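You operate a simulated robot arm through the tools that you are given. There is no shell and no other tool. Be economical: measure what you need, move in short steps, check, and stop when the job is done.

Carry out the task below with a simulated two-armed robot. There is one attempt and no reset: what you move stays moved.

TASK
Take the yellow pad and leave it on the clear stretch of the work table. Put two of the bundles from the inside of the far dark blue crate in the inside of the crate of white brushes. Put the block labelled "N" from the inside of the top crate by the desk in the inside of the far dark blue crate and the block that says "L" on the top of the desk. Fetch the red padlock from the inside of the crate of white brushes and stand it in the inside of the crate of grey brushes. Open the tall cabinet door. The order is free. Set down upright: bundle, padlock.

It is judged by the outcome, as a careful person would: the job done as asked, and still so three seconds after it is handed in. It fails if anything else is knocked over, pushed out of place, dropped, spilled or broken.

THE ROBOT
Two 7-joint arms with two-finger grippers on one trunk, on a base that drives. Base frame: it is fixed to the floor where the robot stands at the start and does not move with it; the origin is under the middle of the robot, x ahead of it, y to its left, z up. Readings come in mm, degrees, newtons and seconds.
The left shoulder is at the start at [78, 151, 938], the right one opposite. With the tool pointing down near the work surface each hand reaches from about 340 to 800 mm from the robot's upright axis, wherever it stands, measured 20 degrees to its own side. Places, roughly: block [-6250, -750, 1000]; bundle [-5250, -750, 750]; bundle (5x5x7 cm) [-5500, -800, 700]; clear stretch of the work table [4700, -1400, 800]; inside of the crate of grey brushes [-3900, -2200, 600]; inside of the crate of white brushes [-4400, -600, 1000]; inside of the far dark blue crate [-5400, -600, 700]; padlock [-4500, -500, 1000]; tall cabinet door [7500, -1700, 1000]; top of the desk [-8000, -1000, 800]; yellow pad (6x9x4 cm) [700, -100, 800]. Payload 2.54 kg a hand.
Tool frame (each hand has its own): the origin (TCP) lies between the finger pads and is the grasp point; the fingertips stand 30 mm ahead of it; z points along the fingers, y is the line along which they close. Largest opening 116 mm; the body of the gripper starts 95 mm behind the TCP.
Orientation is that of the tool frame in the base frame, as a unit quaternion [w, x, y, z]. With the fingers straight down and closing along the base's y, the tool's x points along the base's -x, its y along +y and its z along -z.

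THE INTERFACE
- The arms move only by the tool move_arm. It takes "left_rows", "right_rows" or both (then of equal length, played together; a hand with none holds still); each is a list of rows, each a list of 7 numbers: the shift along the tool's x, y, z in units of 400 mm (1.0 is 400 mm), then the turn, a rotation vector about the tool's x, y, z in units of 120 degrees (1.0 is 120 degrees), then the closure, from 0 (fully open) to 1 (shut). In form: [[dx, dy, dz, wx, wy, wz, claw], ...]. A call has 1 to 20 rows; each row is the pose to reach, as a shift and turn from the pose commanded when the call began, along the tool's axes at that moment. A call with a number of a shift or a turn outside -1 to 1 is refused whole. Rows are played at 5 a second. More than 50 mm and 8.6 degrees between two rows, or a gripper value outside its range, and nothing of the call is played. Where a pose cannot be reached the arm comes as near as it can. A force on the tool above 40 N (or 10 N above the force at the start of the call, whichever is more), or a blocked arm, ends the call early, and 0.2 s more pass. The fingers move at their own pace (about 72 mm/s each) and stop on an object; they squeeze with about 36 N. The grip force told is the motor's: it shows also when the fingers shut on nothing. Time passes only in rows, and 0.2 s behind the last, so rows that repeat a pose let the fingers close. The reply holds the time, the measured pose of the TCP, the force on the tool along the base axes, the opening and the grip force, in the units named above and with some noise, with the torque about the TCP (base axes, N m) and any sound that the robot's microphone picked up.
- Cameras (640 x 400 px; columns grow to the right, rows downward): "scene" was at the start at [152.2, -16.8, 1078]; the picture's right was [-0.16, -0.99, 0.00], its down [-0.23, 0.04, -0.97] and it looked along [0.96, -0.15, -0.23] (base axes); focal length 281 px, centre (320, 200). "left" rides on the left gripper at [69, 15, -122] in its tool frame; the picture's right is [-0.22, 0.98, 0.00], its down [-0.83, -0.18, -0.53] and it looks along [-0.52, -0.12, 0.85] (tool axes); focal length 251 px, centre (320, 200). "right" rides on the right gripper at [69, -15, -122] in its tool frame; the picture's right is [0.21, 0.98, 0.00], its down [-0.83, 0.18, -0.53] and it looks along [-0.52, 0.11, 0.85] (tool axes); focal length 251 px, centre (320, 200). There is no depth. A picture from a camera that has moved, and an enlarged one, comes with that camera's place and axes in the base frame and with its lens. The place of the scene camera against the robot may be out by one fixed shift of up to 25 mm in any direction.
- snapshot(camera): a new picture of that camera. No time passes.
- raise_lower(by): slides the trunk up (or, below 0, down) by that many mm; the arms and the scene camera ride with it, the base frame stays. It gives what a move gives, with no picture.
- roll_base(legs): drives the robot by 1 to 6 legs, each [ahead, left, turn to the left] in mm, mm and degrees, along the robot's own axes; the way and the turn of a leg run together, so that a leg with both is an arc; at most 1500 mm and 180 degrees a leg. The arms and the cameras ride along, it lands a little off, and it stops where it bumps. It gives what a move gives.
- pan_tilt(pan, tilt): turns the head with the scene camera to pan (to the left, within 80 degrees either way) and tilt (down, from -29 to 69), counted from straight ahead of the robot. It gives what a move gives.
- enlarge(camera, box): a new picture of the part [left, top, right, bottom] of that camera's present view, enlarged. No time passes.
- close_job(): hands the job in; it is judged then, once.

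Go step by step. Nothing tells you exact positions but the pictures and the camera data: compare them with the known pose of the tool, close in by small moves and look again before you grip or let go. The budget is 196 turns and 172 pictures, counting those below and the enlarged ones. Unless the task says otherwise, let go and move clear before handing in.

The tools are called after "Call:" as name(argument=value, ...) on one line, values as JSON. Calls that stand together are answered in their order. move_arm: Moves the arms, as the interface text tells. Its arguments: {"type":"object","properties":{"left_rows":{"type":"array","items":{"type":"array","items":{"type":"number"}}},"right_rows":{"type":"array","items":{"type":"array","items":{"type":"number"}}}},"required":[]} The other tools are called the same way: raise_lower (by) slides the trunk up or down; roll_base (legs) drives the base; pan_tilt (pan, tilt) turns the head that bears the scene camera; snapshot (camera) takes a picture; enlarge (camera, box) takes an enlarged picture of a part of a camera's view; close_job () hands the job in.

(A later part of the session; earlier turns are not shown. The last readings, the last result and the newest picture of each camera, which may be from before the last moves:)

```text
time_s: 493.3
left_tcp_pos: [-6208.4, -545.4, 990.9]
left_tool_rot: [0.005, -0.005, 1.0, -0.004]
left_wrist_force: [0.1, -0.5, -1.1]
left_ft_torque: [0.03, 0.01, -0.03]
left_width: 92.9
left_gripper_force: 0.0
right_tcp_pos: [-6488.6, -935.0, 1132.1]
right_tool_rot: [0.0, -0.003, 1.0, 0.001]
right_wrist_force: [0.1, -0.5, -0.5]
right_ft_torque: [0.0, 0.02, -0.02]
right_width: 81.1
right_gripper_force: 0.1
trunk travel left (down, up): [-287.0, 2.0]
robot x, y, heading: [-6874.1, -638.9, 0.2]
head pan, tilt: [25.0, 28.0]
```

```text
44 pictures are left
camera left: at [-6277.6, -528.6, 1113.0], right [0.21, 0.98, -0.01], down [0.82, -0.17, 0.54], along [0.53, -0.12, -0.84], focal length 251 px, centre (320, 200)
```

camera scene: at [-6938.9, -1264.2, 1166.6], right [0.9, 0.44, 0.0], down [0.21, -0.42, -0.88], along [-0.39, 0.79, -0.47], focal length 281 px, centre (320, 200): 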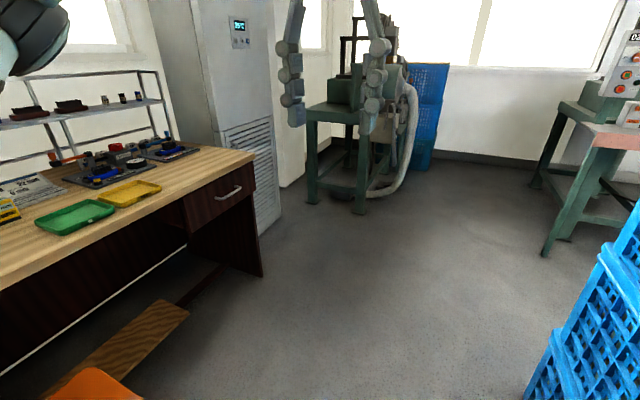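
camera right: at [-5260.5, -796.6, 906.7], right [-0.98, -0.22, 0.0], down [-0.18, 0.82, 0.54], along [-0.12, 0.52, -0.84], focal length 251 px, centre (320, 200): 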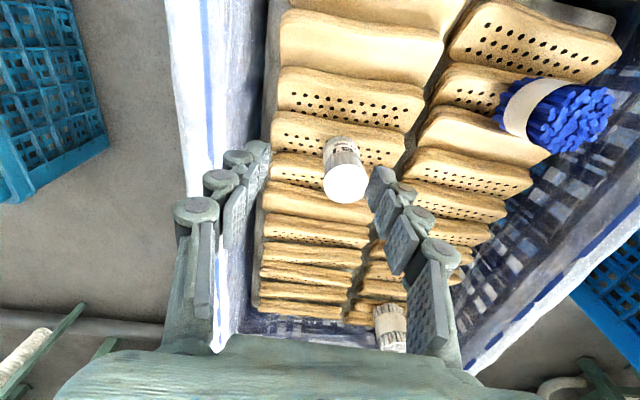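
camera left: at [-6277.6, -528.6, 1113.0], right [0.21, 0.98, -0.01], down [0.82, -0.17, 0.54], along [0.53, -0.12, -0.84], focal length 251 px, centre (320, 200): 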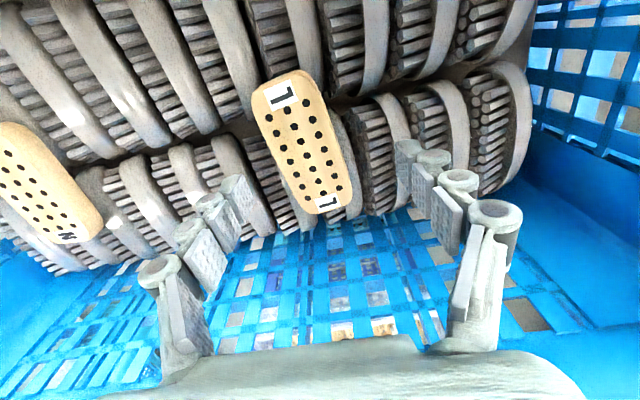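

L block: centre ≈[-6210, -553], top z≈935, 51 mm wide. Straightening yaw ~4° and lowering.

Call:
move_arm(left_rows=[[0.004, -0.01, 0.03, 0, 0, -0.015, 0.2], [0.004, -0.019, 0.06, 0, 0, -0.03, 0.2], [0.004, -0.019, 0.08, 0, 0, -0.03, 0.2], [0.004, -0.019, 0.095, 0, 0, -0.03, 0.2], [0.004, -0.019, 0.11, 0, 0, -0.03, 0.2], [0.004, -0.019, 0.12, 0, 0, -0.03, 0.2], [0.004, -0.019, 0.12, 0, 0, -0.03, 0.2]])

Call:
snapshot(camera="left")

```text
time_s: 495.1
left_tcp_pos: [-6203.8, -564.1, 978.3]
left_tool_rot: [0.035, -0.03, 0.999, -0.001]
left_wrist_force: [0.7, 0.7, 0.9]
left_ft_torque: [0.0, 0.02, 0.0]
left_width: 92.9
left_gripper_force: 0.0
right_tcp_pos: [-6491.5, -941.1, 1128.4]
right_tool_rot: [0.002, -0.001, 1.0, 0.005]
right_wrist_force: [0.2, 0.6, -0.4]
right_ft_torque: [0.03, -0.01, -0.02]
right_width: 81.5
right_gripper_force: 0.0
trunk travel left (down, up): [-287.0, 2.0]
robot x, y, heading: [-6874.3, -639.8, -0.0]
head pan, tilt: [25.0, 28.0]
stopped in row 7 (left hand): the arm was blocked; the commanded pose is now the measured one
```

```text
43 pictures are left
camera left: at [-6283.8, -552.6, 1096.1], right [0.15, 0.99, 0.01], down [0.8, -0.13, 0.59], along [0.58, -0.08, -0.81], focal length 251 px, centre (320, 200)
```

left: 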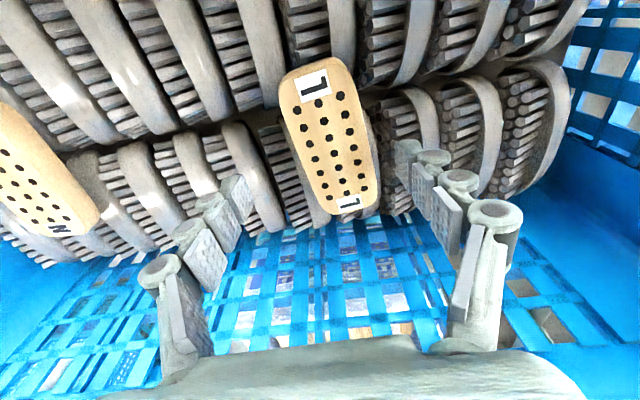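

The arm (not the hand) was blocked, probably the forearm on the rim. I'll look at it.

Call:
pan_tilt(pan=20, tilt=35)

Call:
snapshot(camera="scene")

```text
time_s: 495.8
left_tcp_pos: [-6205.7, -563.3, 976.9]
left_tool_rot: [0.033, -0.033, 0.999, -0.001]
left_wrist_force: [0.0, -0.5, -0.1]
left_ft_torque: [-0.01, -0.02, -0.01]
left_width: 92.9
left_gripper_force: 0.0
right_tcp_pos: [-6490.5, -942.6, 1129.7]
right_tool_rot: [0.001, -0.001, 1.0, 0.005]
right_wrist_force: [0.7, 0.5, -0.2]
right_ft_torque: [0.0, 0.01, -0.01]
right_width: 81.4
right_gripper_force: 0.0
trunk travel left (down, up): [-287.0, 2.0]
robot x, y, heading: [-6872.6, -639.3, 0.1]
head pan, tilt: [20.0, 35.0]
```

```text
42 pictures are left
camera scene: at [-6734.9, -618.3, 1156.3], right [0.34, -0.94, -0.01], down [-0.54, -0.19, -0.82], along [0.77, 0.29, -0.57], focal length 281 px, centre (320, 200)
```

scene: 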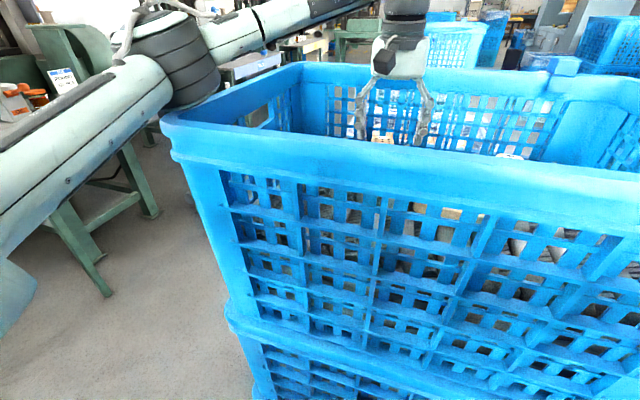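

The elbow rests on the crate's corner. Stretching the arm more will raise the elbow: I'll lift the hand a bit, level it, and back the base 60 mm while reaching further.

Call:
move_arm(left_rows=[[0, 0, -0.03, 0, 0, 0, 0.2], [0, 0, -0.07, 0, -0.017, 0, 0.2], [0, 0.01, -0.1, 0, -0.034, 0, 0.2], [0, 0.02, -0.12, 0, -0.034, 0, 0.2]])

Call:
roll_base(legs=[[-60, 0, 0]])

```text
time_s: 496.8
left_tcp_pos: [-6207.5, -548.1, 1014.4]
left_tool_rot: [0.06, -0.035, 0.998, -0.003]
left_wrist_force: [-0.1, -0.4, 0.5]
left_ft_torque: [-0.01, -0.01, -0.01]
left_width: 92.9
left_gripper_force: 0.1
right_tcp_pos: [-6489.0, -934.6, 1131.5]
right_tool_rot: [0.0, -0.002, 1.0, 0.001]
right_wrist_force: [-0.2, 0.3, -0.4]
right_ft_torque: [-0.01, 0.0, 0.02]
right_width: 81.0
right_gripper_force: 0.0
trunk travel left (down, up): [-287.0, 2.0]
robot x, y, heading: [-6875.2, -640.7, 0.1]
head pan, tilt: [20.0, 35.0]
```

```text
time_s: 497.7
left_tcp_pos: [-6265.9, -547.2, 1015.4]
left_tool_rot: [0.06, -0.033, 0.998, -0.004]
left_wrist_force: [-0.3, -0.2, 1.0]
left_ft_torque: [-0.01, -0.01, 0.04]
left_width: 92.9
left_gripper_force: 0.0
right_tcp_pos: [-6548.1, -934.1, 1130.7]
right_tool_rot: [0.0, -0.001, 1.0, 0.001]
right_wrist_force: [-0.8, -0.4, -0.1]
right_ft_torque: [0.0, -0.07, 0.0]
right_width: 81.4
right_gripper_force: 0.1
trunk travel left (down, up): [-287.0, 2.0]
robot x, y, heading: [-6937.1, -639.9, 0.3]
head pan, tilt: [20.0, 35.0]
```

Correcting the tilt (other direction) while reaching forward over the block.

Call:
move_arm(left_rows=[[-0.04, -0.01, 0.0, 0, 0.02, 0, 0.2], [-0.08, -0.02, 0.01, 0, 0.04, 0, 0.2], [-0.13, -0.025, 0.03, 0, 0.0575, 0, 0.2], [-0.13, -0.025, 0.06, 0, 0.0575, 0, 0.2], [-0.13, -0.025, 0.09, 0, 0.0575, 0, 0.2], [-0.13, -0.025, 0.13, 0, 0.0575, 0, 0.2], [-0.13, -0.025, 0.13, 0, 0.0575, 0, 0.2]])

Call:
snapshot(camera="scene")

Call:
snapshot(camera="left")

```text
time_s: 499.3
left_tcp_pos: [-6208.3, -555.2, 969.0]
left_tool_rot: [0.0, -0.033, 0.999, -0.006]
left_wrist_force: [-0.6, 0.6, -0.2]
left_ft_torque: [-0.02, -0.05, -0.02]
left_width: 92.9
left_gripper_force: 0.0
right_tcp_pos: [-6547.9, -933.9, 1131.3]
right_tool_rot: [0.001, -0.002, 1.0, 0.001]
right_wrist_force: [-0.8, 0.2, 0.5]
right_ft_torque: [0.03, 0.0, -0.01]
right_width: 81.4
right_gripper_force: 0.2
trunk travel left (down, up): [-287.0, 2.0]
robot x, y, heading: [-6934.2, -638.6, -0.1]
head pan, tilt: [20.0, 35.0]
```

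```text
41 pictures are left
camera scene: at [-6792.5, -610.8, 1155.7], right [0.34, -0.94, 0.0], down [-0.54, -0.2, -0.82], along [0.77, 0.28, -0.57], focal length 281 px, centre (320, 200)
```

scene: 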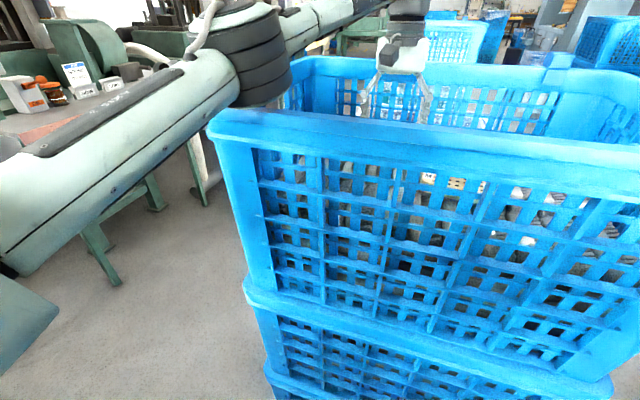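

```text
40 pictures are left
camera left: at [-6278.2, -541.5, 1092.4], right [0.15, 0.99, -0.01], down [0.84, -0.12, 0.53], along [0.53, -0.09, -0.84], focal length 251 px, centre (320, 200)
```

left: 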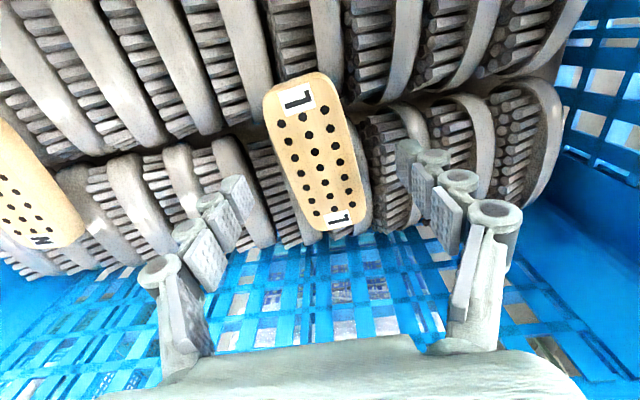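

The elbow is now clear. The hand is centred over L; lowering the last 32 mm slowly.

Call:
move_arm(left_rows=[[0, 0, 0.015, 0, 0, -0.014, 0.2], [0, 0, 0.03, 0, 0, -0.028, 0.2], [0, 0, 0.042, 0, 0, -0.028, 0.2], [0, 0, 0.054, 0, 0, -0.028, 0.2], [0, 0, 0.066, 0, 0, -0.028, 0.2], [0, 0, 0.078, 0, 0, -0.028, 0.2], [0, 0, 0.078, 0, 0, -0.028, 0.2]])

Call:
snapshot(camera="left")

```text
time_s: 500.9
left_tcp_pos: [-6207.2, -558.7, 945.3]
left_tool_rot: [0.004, -0.062, 0.998, -0.003]
left_wrist_force: [5.3, 2.0, 10.3]
left_ft_torque: [0.67, 0.05, -0.32]
left_width: 100.1
left_gripper_force: 5.6
right_tcp_pos: [-6550.0, -937.6, 1131.2]
right_tool_rot: [0.001, -0.002, 1.0, 0.003]
right_wrist_force: [-0.4, 0.3, 0.1]
right_ft_torque: [0.0, -0.02, -0.05]
right_width: 81.1
right_gripper_force: 0.0
trunk travel left (down, up): [-287.0, 2.0]
robot x, y, heading: [-6934.6, -641.1, 0.1]
head pan, tilt: [20.0, 35.0]
```

```text
39 pictures are left
camera left: at [-6280.3, -550.0, 1067.9], right [0.09, 1.0, -0.01], down [0.84, -0.07, 0.54], along [0.54, -0.05, -0.84], focal length 251 px, centre (320, 200)
```

left: 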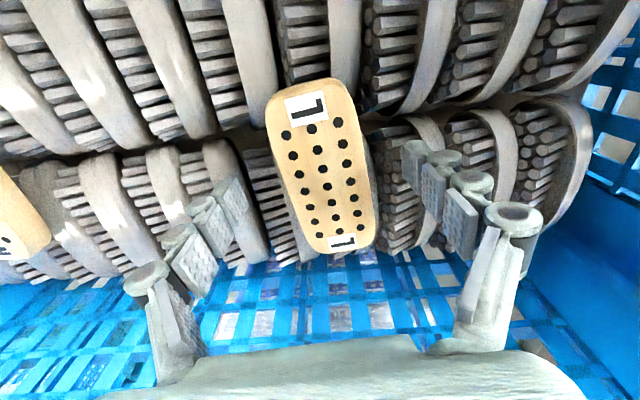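

Fingertips just touch brushes at tips z≈915, about 15 mm below the block's top. Closing here.

Call:
move_arm(left_rows=[[0, 0, -0.006, 0, 0, 0, 0.2], [0, 0, -0.006, 0, 0, 0, 0.35], [0, 0, -0.006, 0, 0, 0, 0.5], [0, 0, -0.006, 0, 0, 0, 0.8], [0, 0, -0.006, 0, 0, 0, 0.8]])

Call:
snapshot(camera="left")

```text
time_s: 501.6
left_tcp_pos: [-6210.1, -540.3, 958.7]
left_tool_rot: [0.01, -0.073, 0.997, -0.002]
left_wrist_force: [-8.3, 30.1, 42.7]
left_ft_torque: [2.04, 0.86, -0.24]
left_width: 52.8
left_gripper_force: 21.2
right_tcp_pos: [-6551.5, -930.6, 1134.3]
right_tool_rot: [0.003, -0.004, 1.0, 0.0]
right_wrist_force: [0.4, 1.3, 0.2]
right_ft_torque: [-0.01, 0.0, 0.0]
right_width: 81.4
right_gripper_force: 0.0
trunk travel left (down, up): [-287.0, 2.0]
robot x, y, heading: [-6936.4, -639.2, 0.3]
head pan, tilt: [20.0, 35.0]
stopped in row 3 (left hand): the force on the tool passed its limit at 46 N (the readings are from after the stop); the commanded pose is now the measured one
```

```text
38 pictures are left
camera left: at [-6282.9, -533.1, 1078.4], right [0.07, 1.0, 0.0], down [0.83, -0.06, 0.55], along [0.55, -0.04, -0.83], focal length 251 px, centre (320, 200)
```

left: 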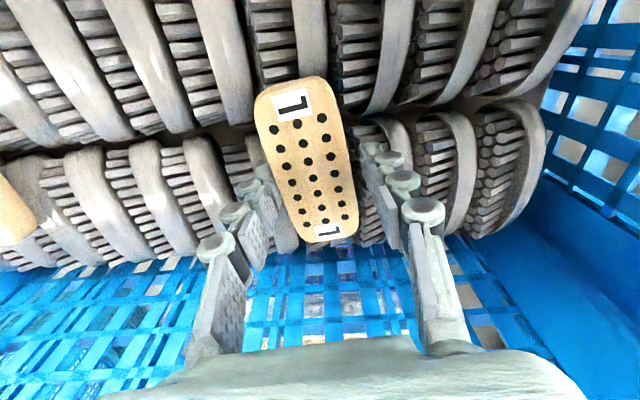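

The fingers rode up a bit but are on the block (52.8 mm). Squeezing fully and lifting a little to test.

Call:
move_arm(left_rows=[[0, 0, 0, 0, 0, 0, 0.8], [0, 0, 0, 0, 0, 0, 0.8], [0, 0, -0.02, 0, 0, 0, 0.8], [0, 0, -0.05, 0, 0, 0, 0.8], [0, 0, -0.05, 0, 0, 0, 0.8]])

Call:
snapshot(camera="left")

```text
time_s: 502.9
left_tcp_pos: [-6207.3, -552.2, 964.7]
left_tool_rot: [0.003, -0.064, 0.998, -0.007]
left_wrist_force: [0.5, 0.6, -0.3]
left_ft_torque: [0.01, -0.03, 0.03]
left_width: 44.6
left_gripper_force: 36.1
right_tcp_pos: [-6547.3, -933.6, 1130.7]
right_tool_rot: [0.0, -0.002, 1.0, 0.0]
right_wrist_force: [-0.6, -0.1, 0.1]
right_ft_torque: [-0.03, 0.01, 0.02]
right_width: 81.1
right_gripper_force: 0.0
trunk travel left (down, up): [-287.0, 2.0]
robot x, y, heading: [-6932.8, -640.8, 0.1]
head pan, tilt: [20.0, 35.0]
```

```text
37 pictures are left
camera left: at [-6278.3, -543.3, 1087.0], right [0.09, 1.0, -0.01], down [0.84, -0.07, 0.54], along [0.54, -0.06, -0.84], focal length 251 px, centre (320, 200)
```

left: 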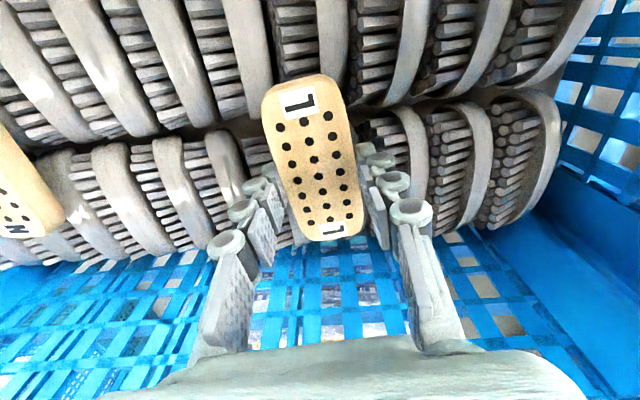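

Seems held. Lifting further to confirm.

Call:
move_arm(left_rows=[[0, 0, -0.05, 0, 0, 0, 0.8], [0, 0, -0.12, 0, 0, 0, 0.8], [0.02, 0, -0.2, 0, 0, 0, 0.8], [0.06, 0, -0.28, 0, 0, 0, 0.8], [0.12, 0, -0.36, 0, 0, 0, 0.8], [0.2, 0.02, -0.41, 0, 0, 0, 0.8], [0.3, 0.05, -0.42, 0, 0, 0, 0.8], [0.4, 0.08, -0.42, 0, 0, 0, 0.8], [0.5, 0.11, -0.42, 0, 0, 0, 0.8], [0.6, 0.14, -0.42, 0, 0, 0, 0.8], [0.68, 0.16, -0.42, 0, 0, 0, 0.8]])

Call:
snapshot(camera="left")

```text
time_s: 505.2
left_tcp_pos: [-6487.6, -520.3, 1133.8]
left_tool_rot: [0.004, -0.067, 0.998, -0.007]
left_wrist_force: [0.4, 0.0, -0.9]
left_ft_torque: [0.06, 0.0, 0.0]
left_width: 44.5
left_gripper_force: 35.6
right_tcp_pos: [-6547.7, -932.4, 1130.6]
right_tool_rot: [0.0, -0.002, 1.0, 0.001]
right_wrist_force: [-0.3, 0.0, 0.1]
right_ft_torque: [0.01, 0.0, -0.05]
right_width: 80.8
right_gripper_force: 0.1
trunk travel left (down, up): [-287.0, 2.0]
robot x, y, heading: [-6938.2, -637.8, -0.1]
head pan, tilt: [20.0, 35.0]
```

```text
36 pictures are left
camera left: at [-6560.1, -512.3, 1255.4], right [0.08, 1.0, -0.01], down [0.84, -0.06, 0.54], along [0.54, -0.05, -0.84], focal length 251 px, centre (320, 200)
```

left: 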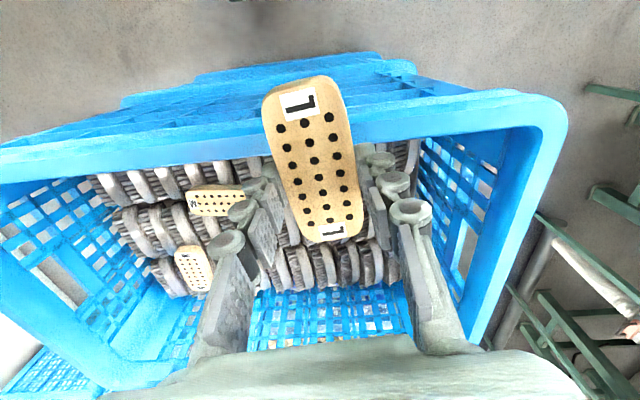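

L is held. Turning round toward the desk; there is a clear spot near its right end (≈[-7790, -500]).

Call:
roll_base(legs=[[0, 0, 180], [230, -170, 0]])

Call:
pan_tilt(pan=0, tilt=30)

Call:
snapshot(camera="scene")

```text
time_s: 515.2
left_tcp_pos: [-7612.6, -606.9, 1132.5]
left_tool_rot: [-0.006, 0.997, 0.082, -0.003]
left_wrist_force: [0.4, 0.3, 0.2]
left_ft_torque: [-0.04, -0.02, 0.0]
left_width: 44.4
left_gripper_force: 36.4
right_tcp_pos: [-7566.0, -192.3, 1130.0]
right_tool_rot: [0.001, 1.0, 0.019, 0.0]
right_wrist_force: [0.1, 0.3, -0.3]
right_ft_torque: [-0.02, 0.02, 0.01]
right_width: 81.3
right_gripper_force: 0.1
trunk travel left (down, up): [-287.0, 2.0]
robot x, y, heading: [-7168.8, -474.4, -177.8]
head pan, tilt: [20.0, 35.0]
```

```text
time_s: 516.0
left_tcp_pos: [-7611.3, -606.2, 1132.6]
left_tool_rot: [-0.006, 0.997, 0.082, -0.004]
left_wrist_force: [-0.3, -0.6, -1.0]
left_ft_torque: [0.01, -0.01, 0.0]
left_width: 44.6
left_gripper_force: 36.1
right_tcp_pos: [-7565.6, -192.6, 1130.1]
right_tool_rot: [0.001, 1.0, 0.02, 0.0]
right_wrist_force: [-0.2, 0.3, -1.1]
right_ft_torque: [-0.03, 0.02, -0.04]
right_width: 81.3
right_gripper_force: 0.1
trunk travel left (down, up): [-287.0, 2.0]
robot x, y, heading: [-7167.5, -474.9, -178.1]
head pan, tilt: [0.0, 30.0]
```

```text
35 pictures are left
camera scene: at [-7334.9, -482.7, 1163.4], right [-0.04, 1.0, 0.0], down [0.5, 0.02, -0.87], along [-0.87, -0.03, -0.5], focal length 281 px, centre (320, 200)
```

scene: 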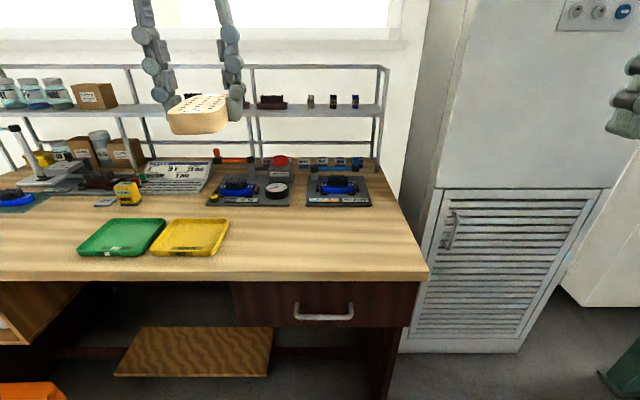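

The clear part of the desk is around [-7840, -500]. Rolling 90 closer and lowering the block above it.

Call:
roll_base(legs=[[90, 0, -1.9]])

Call:
move_arm(left_rows=[[-0.06, -0.06, 0.03, 0, 0, 0, 0.8], [-0.12, -0.12, 0.08, 0, 0, 0, 0.8], [-0.18, -0.18, 0.14, 0, 0, 0, 0.8], [-0.24, -0.24, 0.21, 0, 0, 0, 0.8], [-0.28, -0.28, 0.3, 0, 0, 0, 0.8], [-0.3, -0.31, 0.4, 0, 0, 0, 0.8], [-0.3, -0.32, 0.5, 0, 0, 0, 0.8], [-0.3, -0.32, 0.6, 0, 0, 0, 0.8], [-0.3, -0.32, 0.68, 0, 0, 0, 0.8], [-0.3, -0.32, 0.68, 0, 0, 0, 0.8]])

Call:
snapshot(camera="scene")

```text
time_s: 517.1
left_tcp_pos: [-7710.8, -592.3, 1132.9]
left_tool_rot: [-0.006, 0.998, 0.065, -0.003]
left_wrist_force: [0.4, 0.8, -1.2]
left_ft_torque: [0.01, -0.06, 0.01]
left_width: 44.4
left_gripper_force: 36.2
right_tcp_pos: [-7649.0, -180.5, 1131.2]
right_tool_rot: [0.001, 1.0, 0.001, 0.0]
right_wrist_force: [-0.9, 0.0, 0.0]
right_ft_torque: [0.02, -0.01, -0.02]
right_width: 80.9
right_gripper_force: 0.1
trunk travel left (down, up): [-287.0, 2.0]
robot x, y, heading: [-7261.9, -477.4, -180.1]
head pan, tilt: [0.0, 30.0]
```

```text
time_s: 519.3
left_tcp_pos: [-7843.4, -478.0, 862.8]
left_tool_rot: [-0.007, 0.998, 0.065, -0.004]
left_wrist_force: [-0.2, 0.1, -1.9]
left_ft_torque: [-0.03, -0.01, -0.02]
left_width: 44.5
left_gripper_force: 36.4
right_tcp_pos: [-7647.2, -180.8, 1131.2]
right_tool_rot: [0.001, 1.0, 0.001, 0.0]
right_wrist_force: [0.2, 0.0, 0.0]
right_ft_torque: [0.02, -0.05, 0.04]
right_width: 81.3
right_gripper_force: 0.1
trunk travel left (down, up): [-287.0, 2.0]
robot x, y, heading: [-7259.8, -478.9, -180.1]
head pan, tilt: [0.0, 30.0]
```

```text
34 pictures are left
camera scene: at [-7427.4, -478.7, 1163.5], right [0.0, 1.0, 0.0], down [0.5, 0.0, -0.87], along [-0.87, 0.0, -0.5], focal length 281 px, centre (320, 200)
```

scene: 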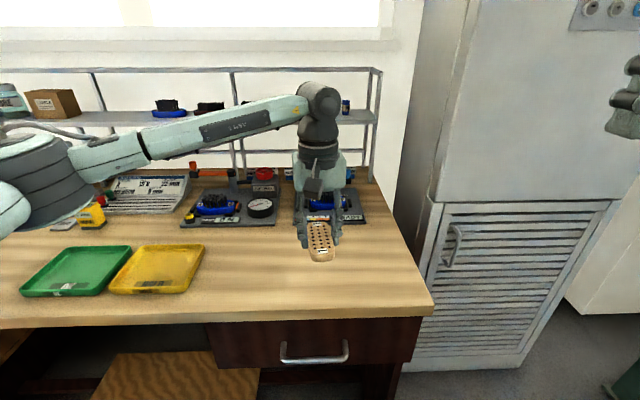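

The desk top is near z≈805, so it's close. I'll pull back 25 mm from the black plates and lower in 1 mm steps.

Call:
move_arm(left_rows=[[0.03, 0, 0, 0, 0, 0, 0.8], [0.06, 0, 0, 0, 0, 0, 0.8], [0.06, 0, 0.006, 0, 0, 0, 0.8], [0.06, 0, 0.012, 0, 0, 0, 0.8], [0.06, 0, 0.018, 0, 0, 0, 0.8], [0.06, 0, 0.024, 0, 0, 0, 0.8], [0.06, 0, 0.024, 0, 0, 0, 0.8]])

Call:
enlarge(camera="scene", box=[270, 190, 370, 290])

```text
time_s: 520.9
left_tcp_pos: [-7823.4, -474.1, 854.6]
left_tool_rot: [-0.005, 0.998, 0.064, -0.003]
left_wrist_force: [-0.3, 0.8, -0.3]
left_ft_torque: [0.0, 0.01, 0.01]
left_width: 44.5
left_gripper_force: 36.2
right_tcp_pos: [-7647.6, -180.3, 1130.9]
right_tool_rot: [0.002, 1.0, 0.001, 0.0]
right_wrist_force: [-0.2, 0.2, 0.6]
right_ft_torque: [-0.04, 0.0, 0.01]
right_width: 81.1
right_gripper_force: 0.1
trunk travel left (down, up): [-287.0, 2.0]
robot x, y, heading: [-7261.5, -474.5, -180.2]
head pan, tilt: [0.0, 30.0]
```

```text
4.00 times, centred on (320, 240) of scene
camera zoom: at [-7427.5, -478.7, 1163.4], right [0.0, 1.0, 0.0], down [0.5, 0.0, -0.87], along [-0.87, 0.0, -0.5], focal length 1122 px, centre (320, 40)
```

zoom: 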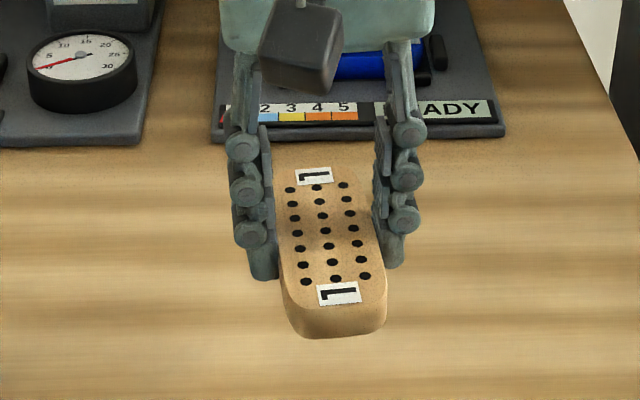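

Call:
move_arm(left_rows=[[0, 0, 0.004, 0, 0, 0, 0.8], [0, 0, 0.008, 0, 0, 0, 0.8], [0, 0, 0.012, 0, 0, 0, 0.8], [0, 0, 0.016, 0, 0, 0, 0.8], [0, 0, 0.02, 0, 0, 0, 0.8], [0, 0, 0.024, 0, 0, 0, 0.8], [0, 0, 0.024, 0, 0, 0, 0.8]])

```text
time_s: 522.5
left_tcp_pos: [-7822.8, -475.1, 843.6]
left_tool_rot: [-0.006, 0.998, 0.065, -0.003]
left_wrist_force: [1.2, 0.0, -1.5]
left_ft_torque: [0.01, 0.01, 0.06]
left_width: 44.5
left_gripper_force: 36.3
right_tcp_pos: [-7646.8, -180.5, 1131.1]
right_tool_rot: [0.0, 1.0, 0.002, 0.0]
right_wrist_force: [0.6, 0.7, -0.8]
right_ft_torque: [-0.03, -0.03, -0.01]
right_width: 81.3
right_gripper_force: 0.0
trunk travel left (down, up): [-287.0, 2.0]
robot x, y, heading: [-7261.8, -477.3, -180.1]
head pan, tilt: [0.0, 30.0]
```

Call:
move_arm(left_rows=[[0, 0, 0.004, 0, 0, 0, 0.8], [0, 0, 0.008, 0, 0, 0, 0.8], [0, 0, 0.012, 0, 0, 0, 0.8], [0, 0, 0.016, 0, 0, 0, 0.8], [0, 0, 0.02, 0, 0, 0, 0.8], [0, 0, 0.024, 0, 0, 0, 0.8], [0, 0, 0.028, 0, 0, 0, 0.8], [0, 0, 0.028, 0, 0, 0, 0.8]])

Call:
enlarge(camera="scene", box=[270, 190, 370, 290])

```text
time_s: 524.3
left_tcp_pos: [-7822.8, -474.7, 832.6]
left_tool_rot: [-0.007, 0.998, 0.064, -0.003]
left_wrist_force: [0.1, 0.0, 0.0]
left_ft_torque: [-0.01, -0.02, 0.01]
left_width: 44.4
left_gripper_force: 35.9
right_tcp_pos: [-7647.9, -180.7, 1130.8]
right_tool_rot: [0.0, 1.0, 0.002, -0.001]
right_wrist_force: [-0.3, -0.8, 0.3]
right_ft_torque: [0.04, -0.01, -0.01]
right_width: 81.1
right_gripper_force: 0.1
trunk travel left (down, up): [-287.0, 2.0]
robot x, y, heading: [-7258.4, -477.0, -180.0]
head pan, tilt: [0.0, 30.0]
```

```text
4.00 times, centred on (320, 240) of scene
camera zoom: at [-7427.5, -478.7, 1163.4], right [0.0, 1.0, 0.0], down [0.5, 0.0, -0.87], along [-0.87, 0.0, -0.5], focal length 1122 px, centre (320, 40)
```

zoom: 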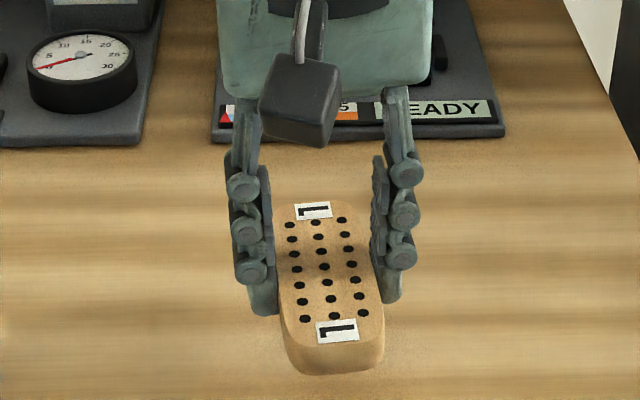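

Call:
move_arm(left_rows=[[0, 0, 0.004, 0, 0, 0, 0.8], [0, 0, 0.008, 0, 0, 0, 0.8], [0, 0, 0.012, 0, 0, 0, 0.8], [0, 0, 0.016, 0, 0, 0, 0.8], [0, 0, 0.02, 0, 0, 0, 0.8], [0, 0, 0.024, 0, 0, 0, 0.8], [0, 0, 0.028, 0, 0, 0, 0.8], [0, 0, 0.028, 0, 0, 0, 0.8]])

```text
time_s: 526.1
left_tcp_pos: [-7823.7, -473.7, 821.1]
left_tool_rot: [-0.006, 0.998, 0.065, -0.003]
left_wrist_force: [-0.1, -0.6, -0.4]
left_ft_torque: [0.04, -0.01, -0.03]
left_width: 44.3
left_gripper_force: 35.9
right_tcp_pos: [-7648.0, -181.1, 1130.5]
right_tool_rot: [0.0, 1.0, 0.002, 0.0]
right_wrist_force: [0.5, -0.2, -1.0]
right_ft_torque: [-0.02, 0.02, 0.01]
right_width: 81.1
right_gripper_force: 0.1
trunk travel left (down, up): [-287.0, 2.0]
robot x, y, heading: [-7261.1, -476.7, -180.0]
head pan, tilt: [0.0, 30.0]
```

Call:
move_arm(left_rows=[[0, 0, 0.004, 0, 0, 0, 0.8], [0, 0, 0.008, 0, 0, 0, 0.8], [0, 0, 0.012, 0, 0, 0, 0.8], [0, 0, 0.016, 0, 0, 0, 0.8], [0, 0, 0.02, 0, 0, 0, 0.8], [0, 0, 0.024, 0, 0, 0, 0.8], [0, 0, 0.028, 0, 0, 0, 0.8], [0, 0, 0.032, 0, 0, 0, 0.8], [0, 0, 0.036, 0, 0, 0, 0.8], [0, 0, 0.036, 0, 0, 0, 0.8]])

Call:
enlarge(camera="scene", box=[270, 190, 370, 290])

```text
time_s: 528.3
left_tcp_pos: [-7823.5, -475.0, 807.9]
left_tool_rot: [-0.006, 0.998, 0.065, -0.004]
left_wrist_force: [-0.3, -0.6, -0.3]
left_ft_torque: [0.02, 0.03, -0.01]
left_width: 44.9
left_gripper_force: 36.4
right_tcp_pos: [-7648.7, -180.6, 1130.5]
right_tool_rot: [-0.001, 1.0, 0.001, 0.0]
right_wrist_force: [-0.4, -0.1, -0.2]
right_ft_torque: [0.0, 0.02, 0.01]
right_width: 81.2
right_gripper_force: 0.0
trunk travel left (down, up): [-287.0, 2.0]
robot x, y, heading: [-7261.0, -476.3, -179.9]
head pan, tilt: [0.0, 30.0]
```

```text
4.00 times, centred on (320, 240) of scene
camera zoom: at [-7427.5, -478.7, 1163.4], right [0.0, 1.0, 0.0], down [0.5, 0.0, -0.87], along [-0.87, 0.0, -0.5], focal length 1122 px, centre (320, 40)
```

zoom: 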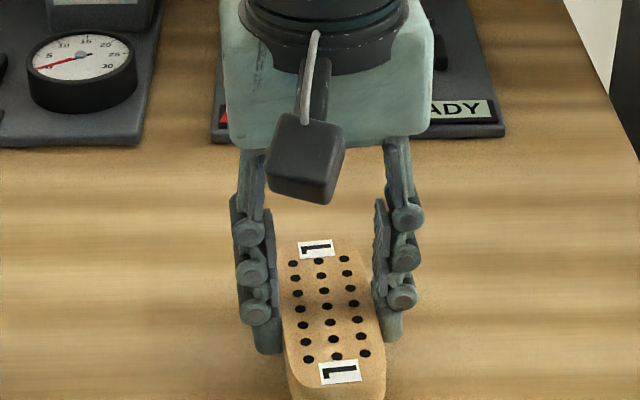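

Call:
move_arm(left_rows=[[0, 0, 0.004, 0, 0, 0, 0.8], [0, 0, 0.008, 0, 0, 0, 0.8], [0, 0, 0.012, 0, 0, 0, 0.8], [0, 0, 0.016, 0, 0, 0, 0.8], [0, 0, 0.02, 0, 0, 0, 0.8], [0, 0, 0.024, 0, 0, 0, 0.8], [0, 0, 0.028, 0, 0, 0, 0.8], [0, 0, 0.032, 0, 0, 0, 0.8], [0, 0, 0.036, 0, 0, 0, 0.8], [0, 0, 0.04, 0, 0, 0, 0.8], [0, 0, 0.04, 0, 0, 0, 0.8]])

```text
time_s: 530.7
left_tcp_pos: [-7823.0, -475.3, 791.9]
left_tool_rot: [-0.007, 0.998, 0.065, -0.003]
left_wrist_force: [-0.1, -0.1, -0.4]
left_ft_torque: [-0.02, 0.01, 0.0]
left_width: 44.5
left_gripper_force: 36.4
right_tcp_pos: [-7648.4, -181.0, 1130.8]
right_tool_rot: [-0.001, 1.0, 0.002, 0.0]
right_wrist_force: [0.0, 0.0, -0.4]
right_ft_torque: [0.0, 0.05, -0.02]
right_width: 81.3
right_gripper_force: 0.0
trunk travel left (down, up): [-287.0, 2.0]
robot x, y, heading: [-7260.4, -478.8, -179.7]
head pan, tilt: [0.0, 30.0]
```

Call:
move_arm(left_rows=[[0, 0, 0.004, 0, 0, 0, 0.8], [0, 0, 0.008, 0, 0, 0, 0.8], [0, 0, 0.012, 0, 0, 0, 0.8], [0, 0, 0.016, 0, 0, 0, 0.8], [0, 0, 0.02, 0, 0, 0, 0.8], [0, 0, 0.024, 0, 0, 0, 0.8], [0, 0, 0.028, 0, 0, 0, 0.8], [0, 0, 0.032, 0, 0, 0, 0.8], [0, 0, 0.036, 0, 0, 0, 0.8], [0, 0, 0.04, 0, 0, 0, 0.8], [0, 0, 0.04, 0, 0, 0, 0.8]])

Call:
enlarge(camera="scene", box=[260, 200, 380, 320])

```text
time_s: 532.1
left_tcp_pos: [-7823.7, -473.6, 789.7]
left_tool_rot: [-0.008, 0.998, 0.065, -0.007]
left_wrist_force: [7.5, -3.7, 18.7]
left_ft_torque: [-0.57, -0.46, 0.1]
left_width: 44.5
left_gripper_force: 35.3
right_tcp_pos: [-7646.6, -181.1, 1132.1]
right_tool_rot: [0.001, 1.0, 0.001, -0.001]
right_wrist_force: [-1.0, 0.1, 0.0]
right_ft_torque: [-0.01, -0.01, 0.01]
right_width: 81.1
right_gripper_force: 0.0
trunk travel left (down, up): [-287.0, 2.0]
robot x, y, heading: [-7260.8, -476.0, -180.0]
head pan, tilt: [0.0, 30.0]
stopped in row 6 (left hand): the force on the tool passed its limit at 42 N (the readings are from after the stop); the commanded pose is now the measured one
```

```text
3.33 times, centred on (320, 260) of scene
camera zoom: at [-7425.7, -479.1, 1163.5], right [0.0, 1.0, 0.0], down [0.5, 0.0, -0.87], along [-0.87, 0.0, -0.5], focal length 935 px, centre (320, 0)
```

zoom: 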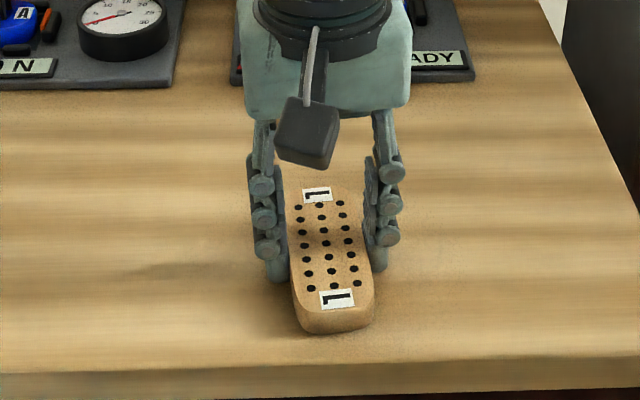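

On the desk now. Release and lift away.

Call:
move_arm(left_rows=[[0, 0, -0.002, 0, 0, 0, 0.8], [0, 0, -0.002, 0, 0, 0, 0.58], [0, 0, -0.002, 0, 0, 0, 0.5], [0, 0, -0.002, 0, 0, 0, 0.4], [0, 0, -0.002, 0, 0, 0, 0.3], [0, 0, -0.002, 0, 0, 0, 0.3], [0, 0, -0.08, 0, 0, 0, 0.3], [0, 0, -0.18, 0, 0, 0, 0.3], [0, 0, -0.28, 0, 0, 0, 0.3], [0.04, 0, -0.38, 0, 0, 0, 0.3], [0.08, 0, -0.48, 0, 0, 0, 0.3], [0.12, 0.05, -0.58, 0, 0, 0, 0.3], [0.18, 0.1, -0.67, 0, 0, 0, 0.3], [0.24, 0.16, -0.75, 0, 0, 0.02, 0.3], [0.3, 0.24, -0.82, 0, 0, 0.04, 0.3], [0.36, 0.3, -0.85, 0, 0, 0.06, 0.3]])

Call:
snapshot(camera="scene")

```text
time_s: 535.5
left_tcp_pos: [-7662.4, -577.2, 1123.8]
left_tool_rot: [-0.008, 1.0, 0.001, -0.007]
left_wrist_force: [0.8, -0.2, 0.5]
left_ft_torque: [0.01, 0.0, 0.03]
left_width: 81.0
left_gripper_force: 0.1
right_tcp_pos: [-7647.2, -180.6, 1130.2]
right_tool_rot: [0.0, 1.0, 0.001, -0.001]
right_wrist_force: [0.6, -0.9, 0.4]
right_ft_torque: [-0.02, 0.03, 0.0]
right_width: 81.1
right_gripper_force: 0.0
trunk travel left (down, up): [-287.0, 2.0]
robot x, y, heading: [-7258.3, -475.0, -180.0]
head pan, tilt: [0.0, 30.0]
```

```text
29 pictures are left
camera scene: at [-7426.9, -479.3, 1163.5], right [0.0, 1.0, 0.0], down [0.5, 0.0, -0.87], along [-0.87, 0.0, -0.5], focal length 281 px, centre (320, 200)
```

scene: 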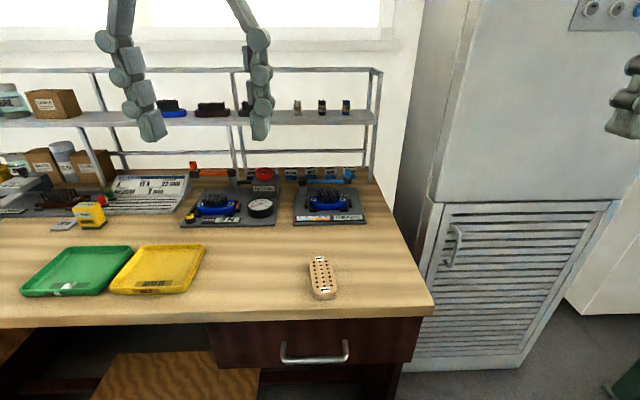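

L rests on the desk. Going back for N: back off, turn to face +x, and line up at about (-6937, -858).

Call:
roll_base(legs=[[-260, 0, 0], [0, 0, 180], [0, -385, 0]])

```text
time_s: 548.8
left_tcp_pos: [-6602.5, -774.3, 1123.1]
left_tool_rot: [0.008, 0.006, 1.0, -0.007]
left_wrist_force: [-0.1, 0.8, 0.8]
left_ft_torque: [0.01, 0.0, 0.0]
left_width: 81.4
left_gripper_force: 0.1
right_tcp_pos: [-6624.5, -1169.7, 1131.0]
right_tool_rot: [0.0, 0.006, 1.0, 0.0]
right_wrist_force: [0.7, -0.3, -0.9]
right_ft_torque: [0.0, 0.0, 0.0]
right_width: 81.2
right_gripper_force: 0.0
trunk travel left (down, up): [-287.0, 2.0]
robot x, y, heading: [-7007.1, -868.5, -0.8]
head pan, tilt: [0.0, 30.0]
```

Call:
roll_base(legs=[[70, 8, 0.8]])

Call:
move_arm(left_rows=[[-0.1, 0, 0, 0, 0, 0, 0.2], [-0.2, 0, 0, 0, 0, 0, 0.2], [-0.3, 0, 0, 0, 0, 0, 0.2], [-0.4, 0, 0.01, 0, 0, 0, 0.2], [-0.48, 0, 0.04, 0, 0, 0, 0.2], [-0.55, -0.005, 0.1, 0, 0, 0, 0.2], [-0.62, -0.01, 0.17, 0, 0, 0, 0.2], [-0.69, -0.015, 0.24, 0, 0, 0, 0.2], [-0.75, -0.015, 0.3, 0, 0, 0, 0.2], [-0.79, -0.015, 0.345, 0, 0, 0, 0.2], [-0.79, -0.015, 0.345, 0, 0, 0, 0.2]])

Call:
snapshot(camera="left")

```text
time_s: 549.8
left_tcp_pos: [-6536.0, -760.7, 1123.5]
left_tool_rot: [0.007, -0.002, 1.0, -0.007]
left_wrist_force: [-0.1, 0.2, 0.1]
left_ft_torque: [-0.02, 0.04, 0.04]
left_width: 80.9
left_gripper_force: 0.0
right_tcp_pos: [-6551.7, -1155.9, 1129.7]
right_tool_rot: [0.0, 0.0, 1.0, 0.0]
right_wrist_force: [1.0, 0.1, 0.3]
right_ft_torque: [-0.04, 0.05, -0.02]
right_width: 81.3
right_gripper_force: 0.0
trunk travel left (down, up): [-287.0, 2.0]
robot x, y, heading: [-6938.4, -860.3, 0.1]
head pan, tilt: [0.0, 30.0]
```

```text
time_s: 552.2
left_tcp_pos: [-6218.3, -767.1, 990.5]
left_tool_rot: [0.008, -0.002, 1.0, -0.008]
left_wrist_force: [-0.2, -0.3, 0.0]
left_ft_torque: [0.03, 0.01, -0.01]
left_width: 92.6
left_gripper_force: 0.1
right_tcp_pos: [-6552.5, -1156.7, 1131.2]
right_tool_rot: [0.0, -0.002, 1.0, 0.001]
right_wrist_force: [-0.2, -0.4, -0.1]
right_ft_torque: [0.0, 0.01, -0.01]
right_width: 81.2
right_gripper_force: 0.1
trunk travel left (down, up): [-287.0, 2.0]
robot x, y, heading: [-6942.0, -862.1, -0.0]
head pan, tilt: [0.0, 30.0]
```

```text
28 pictures are left
camera left: at [-6289.8, -749.8, 1111.8], right [0.21, 0.98, -0.01], down [0.82, -0.17, 0.55], along [0.53, -0.12, -0.84], focal length 251 px, centre (320, 200)
```

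left: 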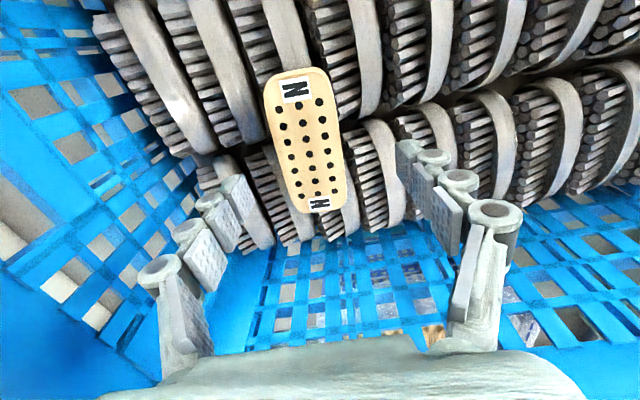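

N is just under the hand (centre [-6219, -774]). Adjusting, lowering to z≈948 and closing.

Call:
move_arm(left_rows=[[0, -0.008, 0.03, 0, 0, 0.01, 0.2], [0, -0.016, 0.06, 0, 0, 0.02, 0.3], [0, -0.016, 0.08, 0, 0, 0.02, 0.35], [0, -0.016, 0.092, 0, 0, 0.02, 0.35], [0, -0.016, 0.1, 0, 0, 0.02, 0.35], [0, -0.016, 0.105, 0, 0, 0.02, 0.35], [0, -0.016, 0.105, 0, 0, 0.02, 0.5], [0, -0.016, 0.105, 0, 0, 0.02, 0.8], [0, -0.016, 0.105, 0, 0, 0.02, 0.8]])

Call:
snapshot(camera="left")

```text
time_s: 553.9
left_tcp_pos: [-6217.1, -766.5, 957.9]
left_tool_rot: [0.015, 0.013, 1.0, -0.003]
left_wrist_force: [-1.6, 10.1, 20.9]
left_ft_torque: [0.77, 0.42, -0.12]
left_width: 45.1
left_gripper_force: 16.3
right_tcp_pos: [-6554.3, -1156.9, 1132.0]
right_tool_rot: [0.002, -0.002, 1.0, -0.001]
right_wrist_force: [0.3, 0.6, 0.3]
right_ft_torque: [0.02, 0.04, -0.01]
right_width: 81.2
right_gripper_force: 0.0
trunk travel left (down, up): [-287.0, 2.0]
robot x, y, heading: [-6938.9, -859.2, 0.2]
head pan, tilt: [0.0, 30.0]
stopped in row 8 (left hand): the force on the tool passed its limit at 45 N (the readings are from after the stop); the commanded pose is now the measured one
```

```text
27 pictures are left
camera left: at [-6289.7, -747.5, 1078.3], right [0.24, 0.97, 0.0], down [0.8, -0.2, 0.56], along [0.54, -0.13, -0.83], focal length 251 px, centre (320, 200)
```

left: 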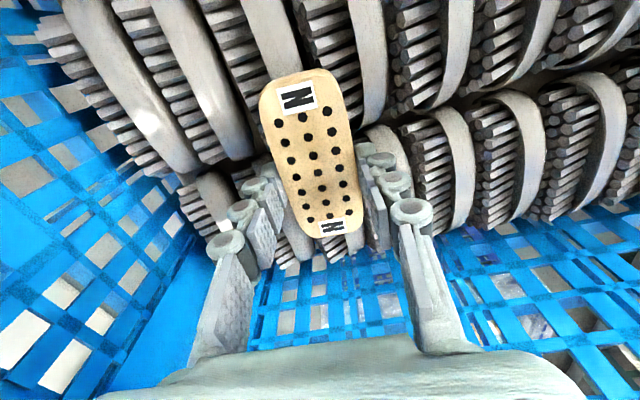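

Gripped at 45 mm as with L. Squeeze and lift out, retracting over the rim.

Call:
move_arm(left_rows=[[0, 0, 0, 0, 0, 0, 0.8], [0, 0, 0, 0, 0, 0, 0.8], [0, 0, -0.03, 0, 0, 0, 0.8], [0, 0, -0.08, 0, 0, 0, 0.8], [0, 0, -0.15, 0, 0, 0, 0.8], [0.02, 0, -0.23, 0, 0, 0, 0.8], [0.06, 0, -0.31, 0, 0, 0, 0.8], [0.12, 0, -0.38, 0, 0, 0, 0.8], [0.2, 0.02, -0.43, 0, 0, 0, 0.8], [0.3, 0.04, -0.44, 0, 0, 0, 0.8], [0.4, 0.05, -0.44, 0, 0, 0, 0.8], [0.5, 0.06, -0.44, 0, 0, 0, 0.8], [0.6, 0.07, -0.44, 0, 0, 0, 0.8], [0.7, 0.08, -0.44, 0, 0, 0, 0.8], [0.78, 0.08, -0.44, 0, 0, 0, 0.8]])

Call:
snapshot(camera="left")

```text
time_s: 557.1
left_tcp_pos: [-6531.9, -727.9, 1122.4]
left_tool_rot: [0.013, 0.015, 1.0, -0.004]
left_wrist_force: [-0.7, -0.8, -0.1]
left_ft_torque: [0.01, -0.02, 0.02]
left_width: 44.6
left_gripper_force: 36.0
right_tcp_pos: [-6552.3, -1155.0, 1131.3]
right_tool_rot: [0.001, -0.001, 1.0, 0.001]
right_wrist_force: [-0.5, 0.2, -0.1]
right_ft_torque: [-0.02, -0.03, -0.02]
right_width: 81.2
right_gripper_force: 0.1
trunk travel left (down, up): [-287.0, 2.0]
robot x, y, heading: [-6939.7, -860.5, 0.4]
head pan, tilt: [0.0, 30.0]
```

```text
26 pictures are left
camera left: at [-6603.6, -708.1, 1242.5], right [0.24, 0.97, 0.0], down [0.81, -0.2, 0.56], along [0.54, -0.14, -0.83], focal length 251 px, centre (320, 200)
```

left: 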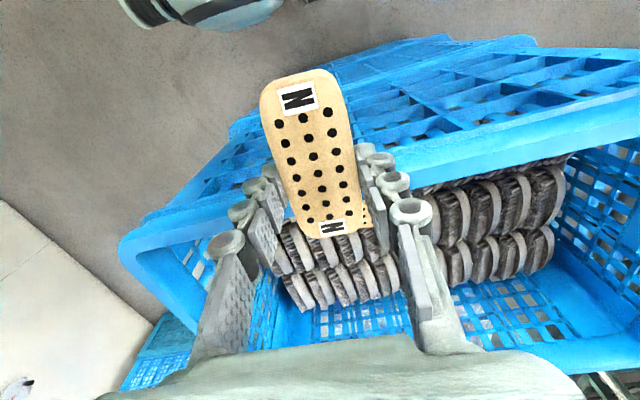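

N is held. Driving back around to the dark-blue crate.

Call:
roll_base(legs=[[0, -530, 0], [0, 0, 90], [0, -755, 0], [0, -755, 0]])

```text
time_s: 558.3
left_tcp_pos: [-6529.3, -745.0, 1121.3]
left_tool_rot: [0.012, 0.016, 1.0, -0.004]
left_wrist_force: [1.1, -0.3, -1.1]
left_ft_torque: [0.0, 0.04, 0.01]
left_width: 44.6
left_gripper_force: 35.7
right_tcp_pos: [-6552.3, -1173.3, 1130.2]
right_tool_rot: [0.001, -0.002, 1.0, -0.001]
right_wrist_force: [0.3, 0.4, -0.6]
right_ft_torque: [-0.01, -0.02, -0.01]
right_width: 81.1
right_gripper_force: 0.0
trunk travel left (down, up): [-287.0, 2.0]
robot x, y, heading: [-6940.7, -876.4, 0.3]
head pan, tilt: [0.0, 30.0]
stopped in leg 1: the robot was blocked; the commanded pose is now the measured one
```

Blocked after 15 mm on the right side. Looking there.

Call:
pan_tilt(pan=-65, tilt=30)

Call:
snapshot(camera="scene")

```text
time_s: 559.6
left_tcp_pos: [-6530.8, -745.1, 1121.9]
left_tool_rot: [0.013, 0.015, 1.0, -0.004]
left_wrist_force: [0.3, -0.3, -0.4]
left_ft_torque: [-0.01, 0.02, -0.04]
left_width: 44.7
left_gripper_force: 36.1
right_tcp_pos: [-6552.0, -1174.7, 1130.2]
right_tool_rot: [0.001, -0.002, 1.0, -0.001]
right_wrist_force: [0.3, 0.7, -0.7]
right_ft_torque: [0.01, 0.02, 0.02]
right_width: 81.2
right_gripper_force: 0.0
trunk travel left (down, up): [-287.0, 2.0]
robot x, y, heading: [-6938.8, -877.3, 0.2]
head pan, tilt: [-65.0, 30.0]
```

```text
25 pictures are left
camera scene: at [-6840.1, -962.1, 1163.4], right [-0.91, -0.42, 0.0], down [-0.21, 0.45, -0.87], along [0.37, -0.78, -0.5], focal length 281 px, centre (320, 200)
```

scene: 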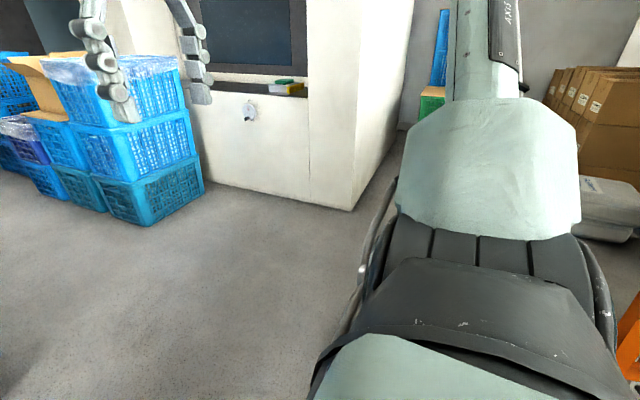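

An orange chair stands right behind/right of me. I'll move a little away, turn in place (as done before here), and back out the way I came.

Call:
roll_base(legs=[[30, 60, 0], [0, 0, 90]])

```text
time_s: 564.8
left_tcp_pos: [-7045.0, -411.4, 1120.6]
left_tool_rot: [0.01, -0.698, 0.716, 0.006]
left_wrist_force: [-0.1, -0.1, -0.5]
left_ft_torque: [-0.02, 0.0, -0.02]
left_width: 44.4
left_gripper_force: 35.9
right_tcp_pos: [-6616.2, -429.0, 1130.3]
right_tool_rot: [0.0, 0.71, -0.704, 0.001]
right_wrist_force: [-0.8, 0.6, 0.9]
right_ft_torque: [0.03, 0.03, 0.02]
right_width: 81.2
right_gripper_force: 0.0
trunk travel left (down, up): [-287.0, 2.0]
robot x, y, heading: [-6908.4, -818.5, 90.4]
head pan, tilt: [-65.0, 30.0]
```

Call:
roll_base(legs=[[-100, -18, 0], [-470, 0, 0], [0, -740, 0], [0, -715, 0]])

```text
time_s: 582.4
left_tcp_pos: [-5575.5, -982.9, 1121.7]
left_tool_rot: [0.011, -0.699, 0.715, 0.006]
left_wrist_force: [-1.1, 0.4, -1.5]
left_ft_torque: [0.0, 0.0, -0.01]
left_width: 44.8
left_gripper_force: 36.3
right_tcp_pos: [-5146.4, -999.3, 1131.3]
right_tool_rot: [-0.001, 0.713, -0.702, -0.001]
right_wrist_force: [0.2, 0.1, -0.6]
right_ft_torque: [0.0, -0.01, -0.04]
right_width: 81.4
right_gripper_force: 0.0
trunk travel left (down, up): [-287.0, 2.0]
robot x, y, heading: [-5432.4, -1392.1, 90.4]
head pan, tilt: [-65.0, 30.0]
```

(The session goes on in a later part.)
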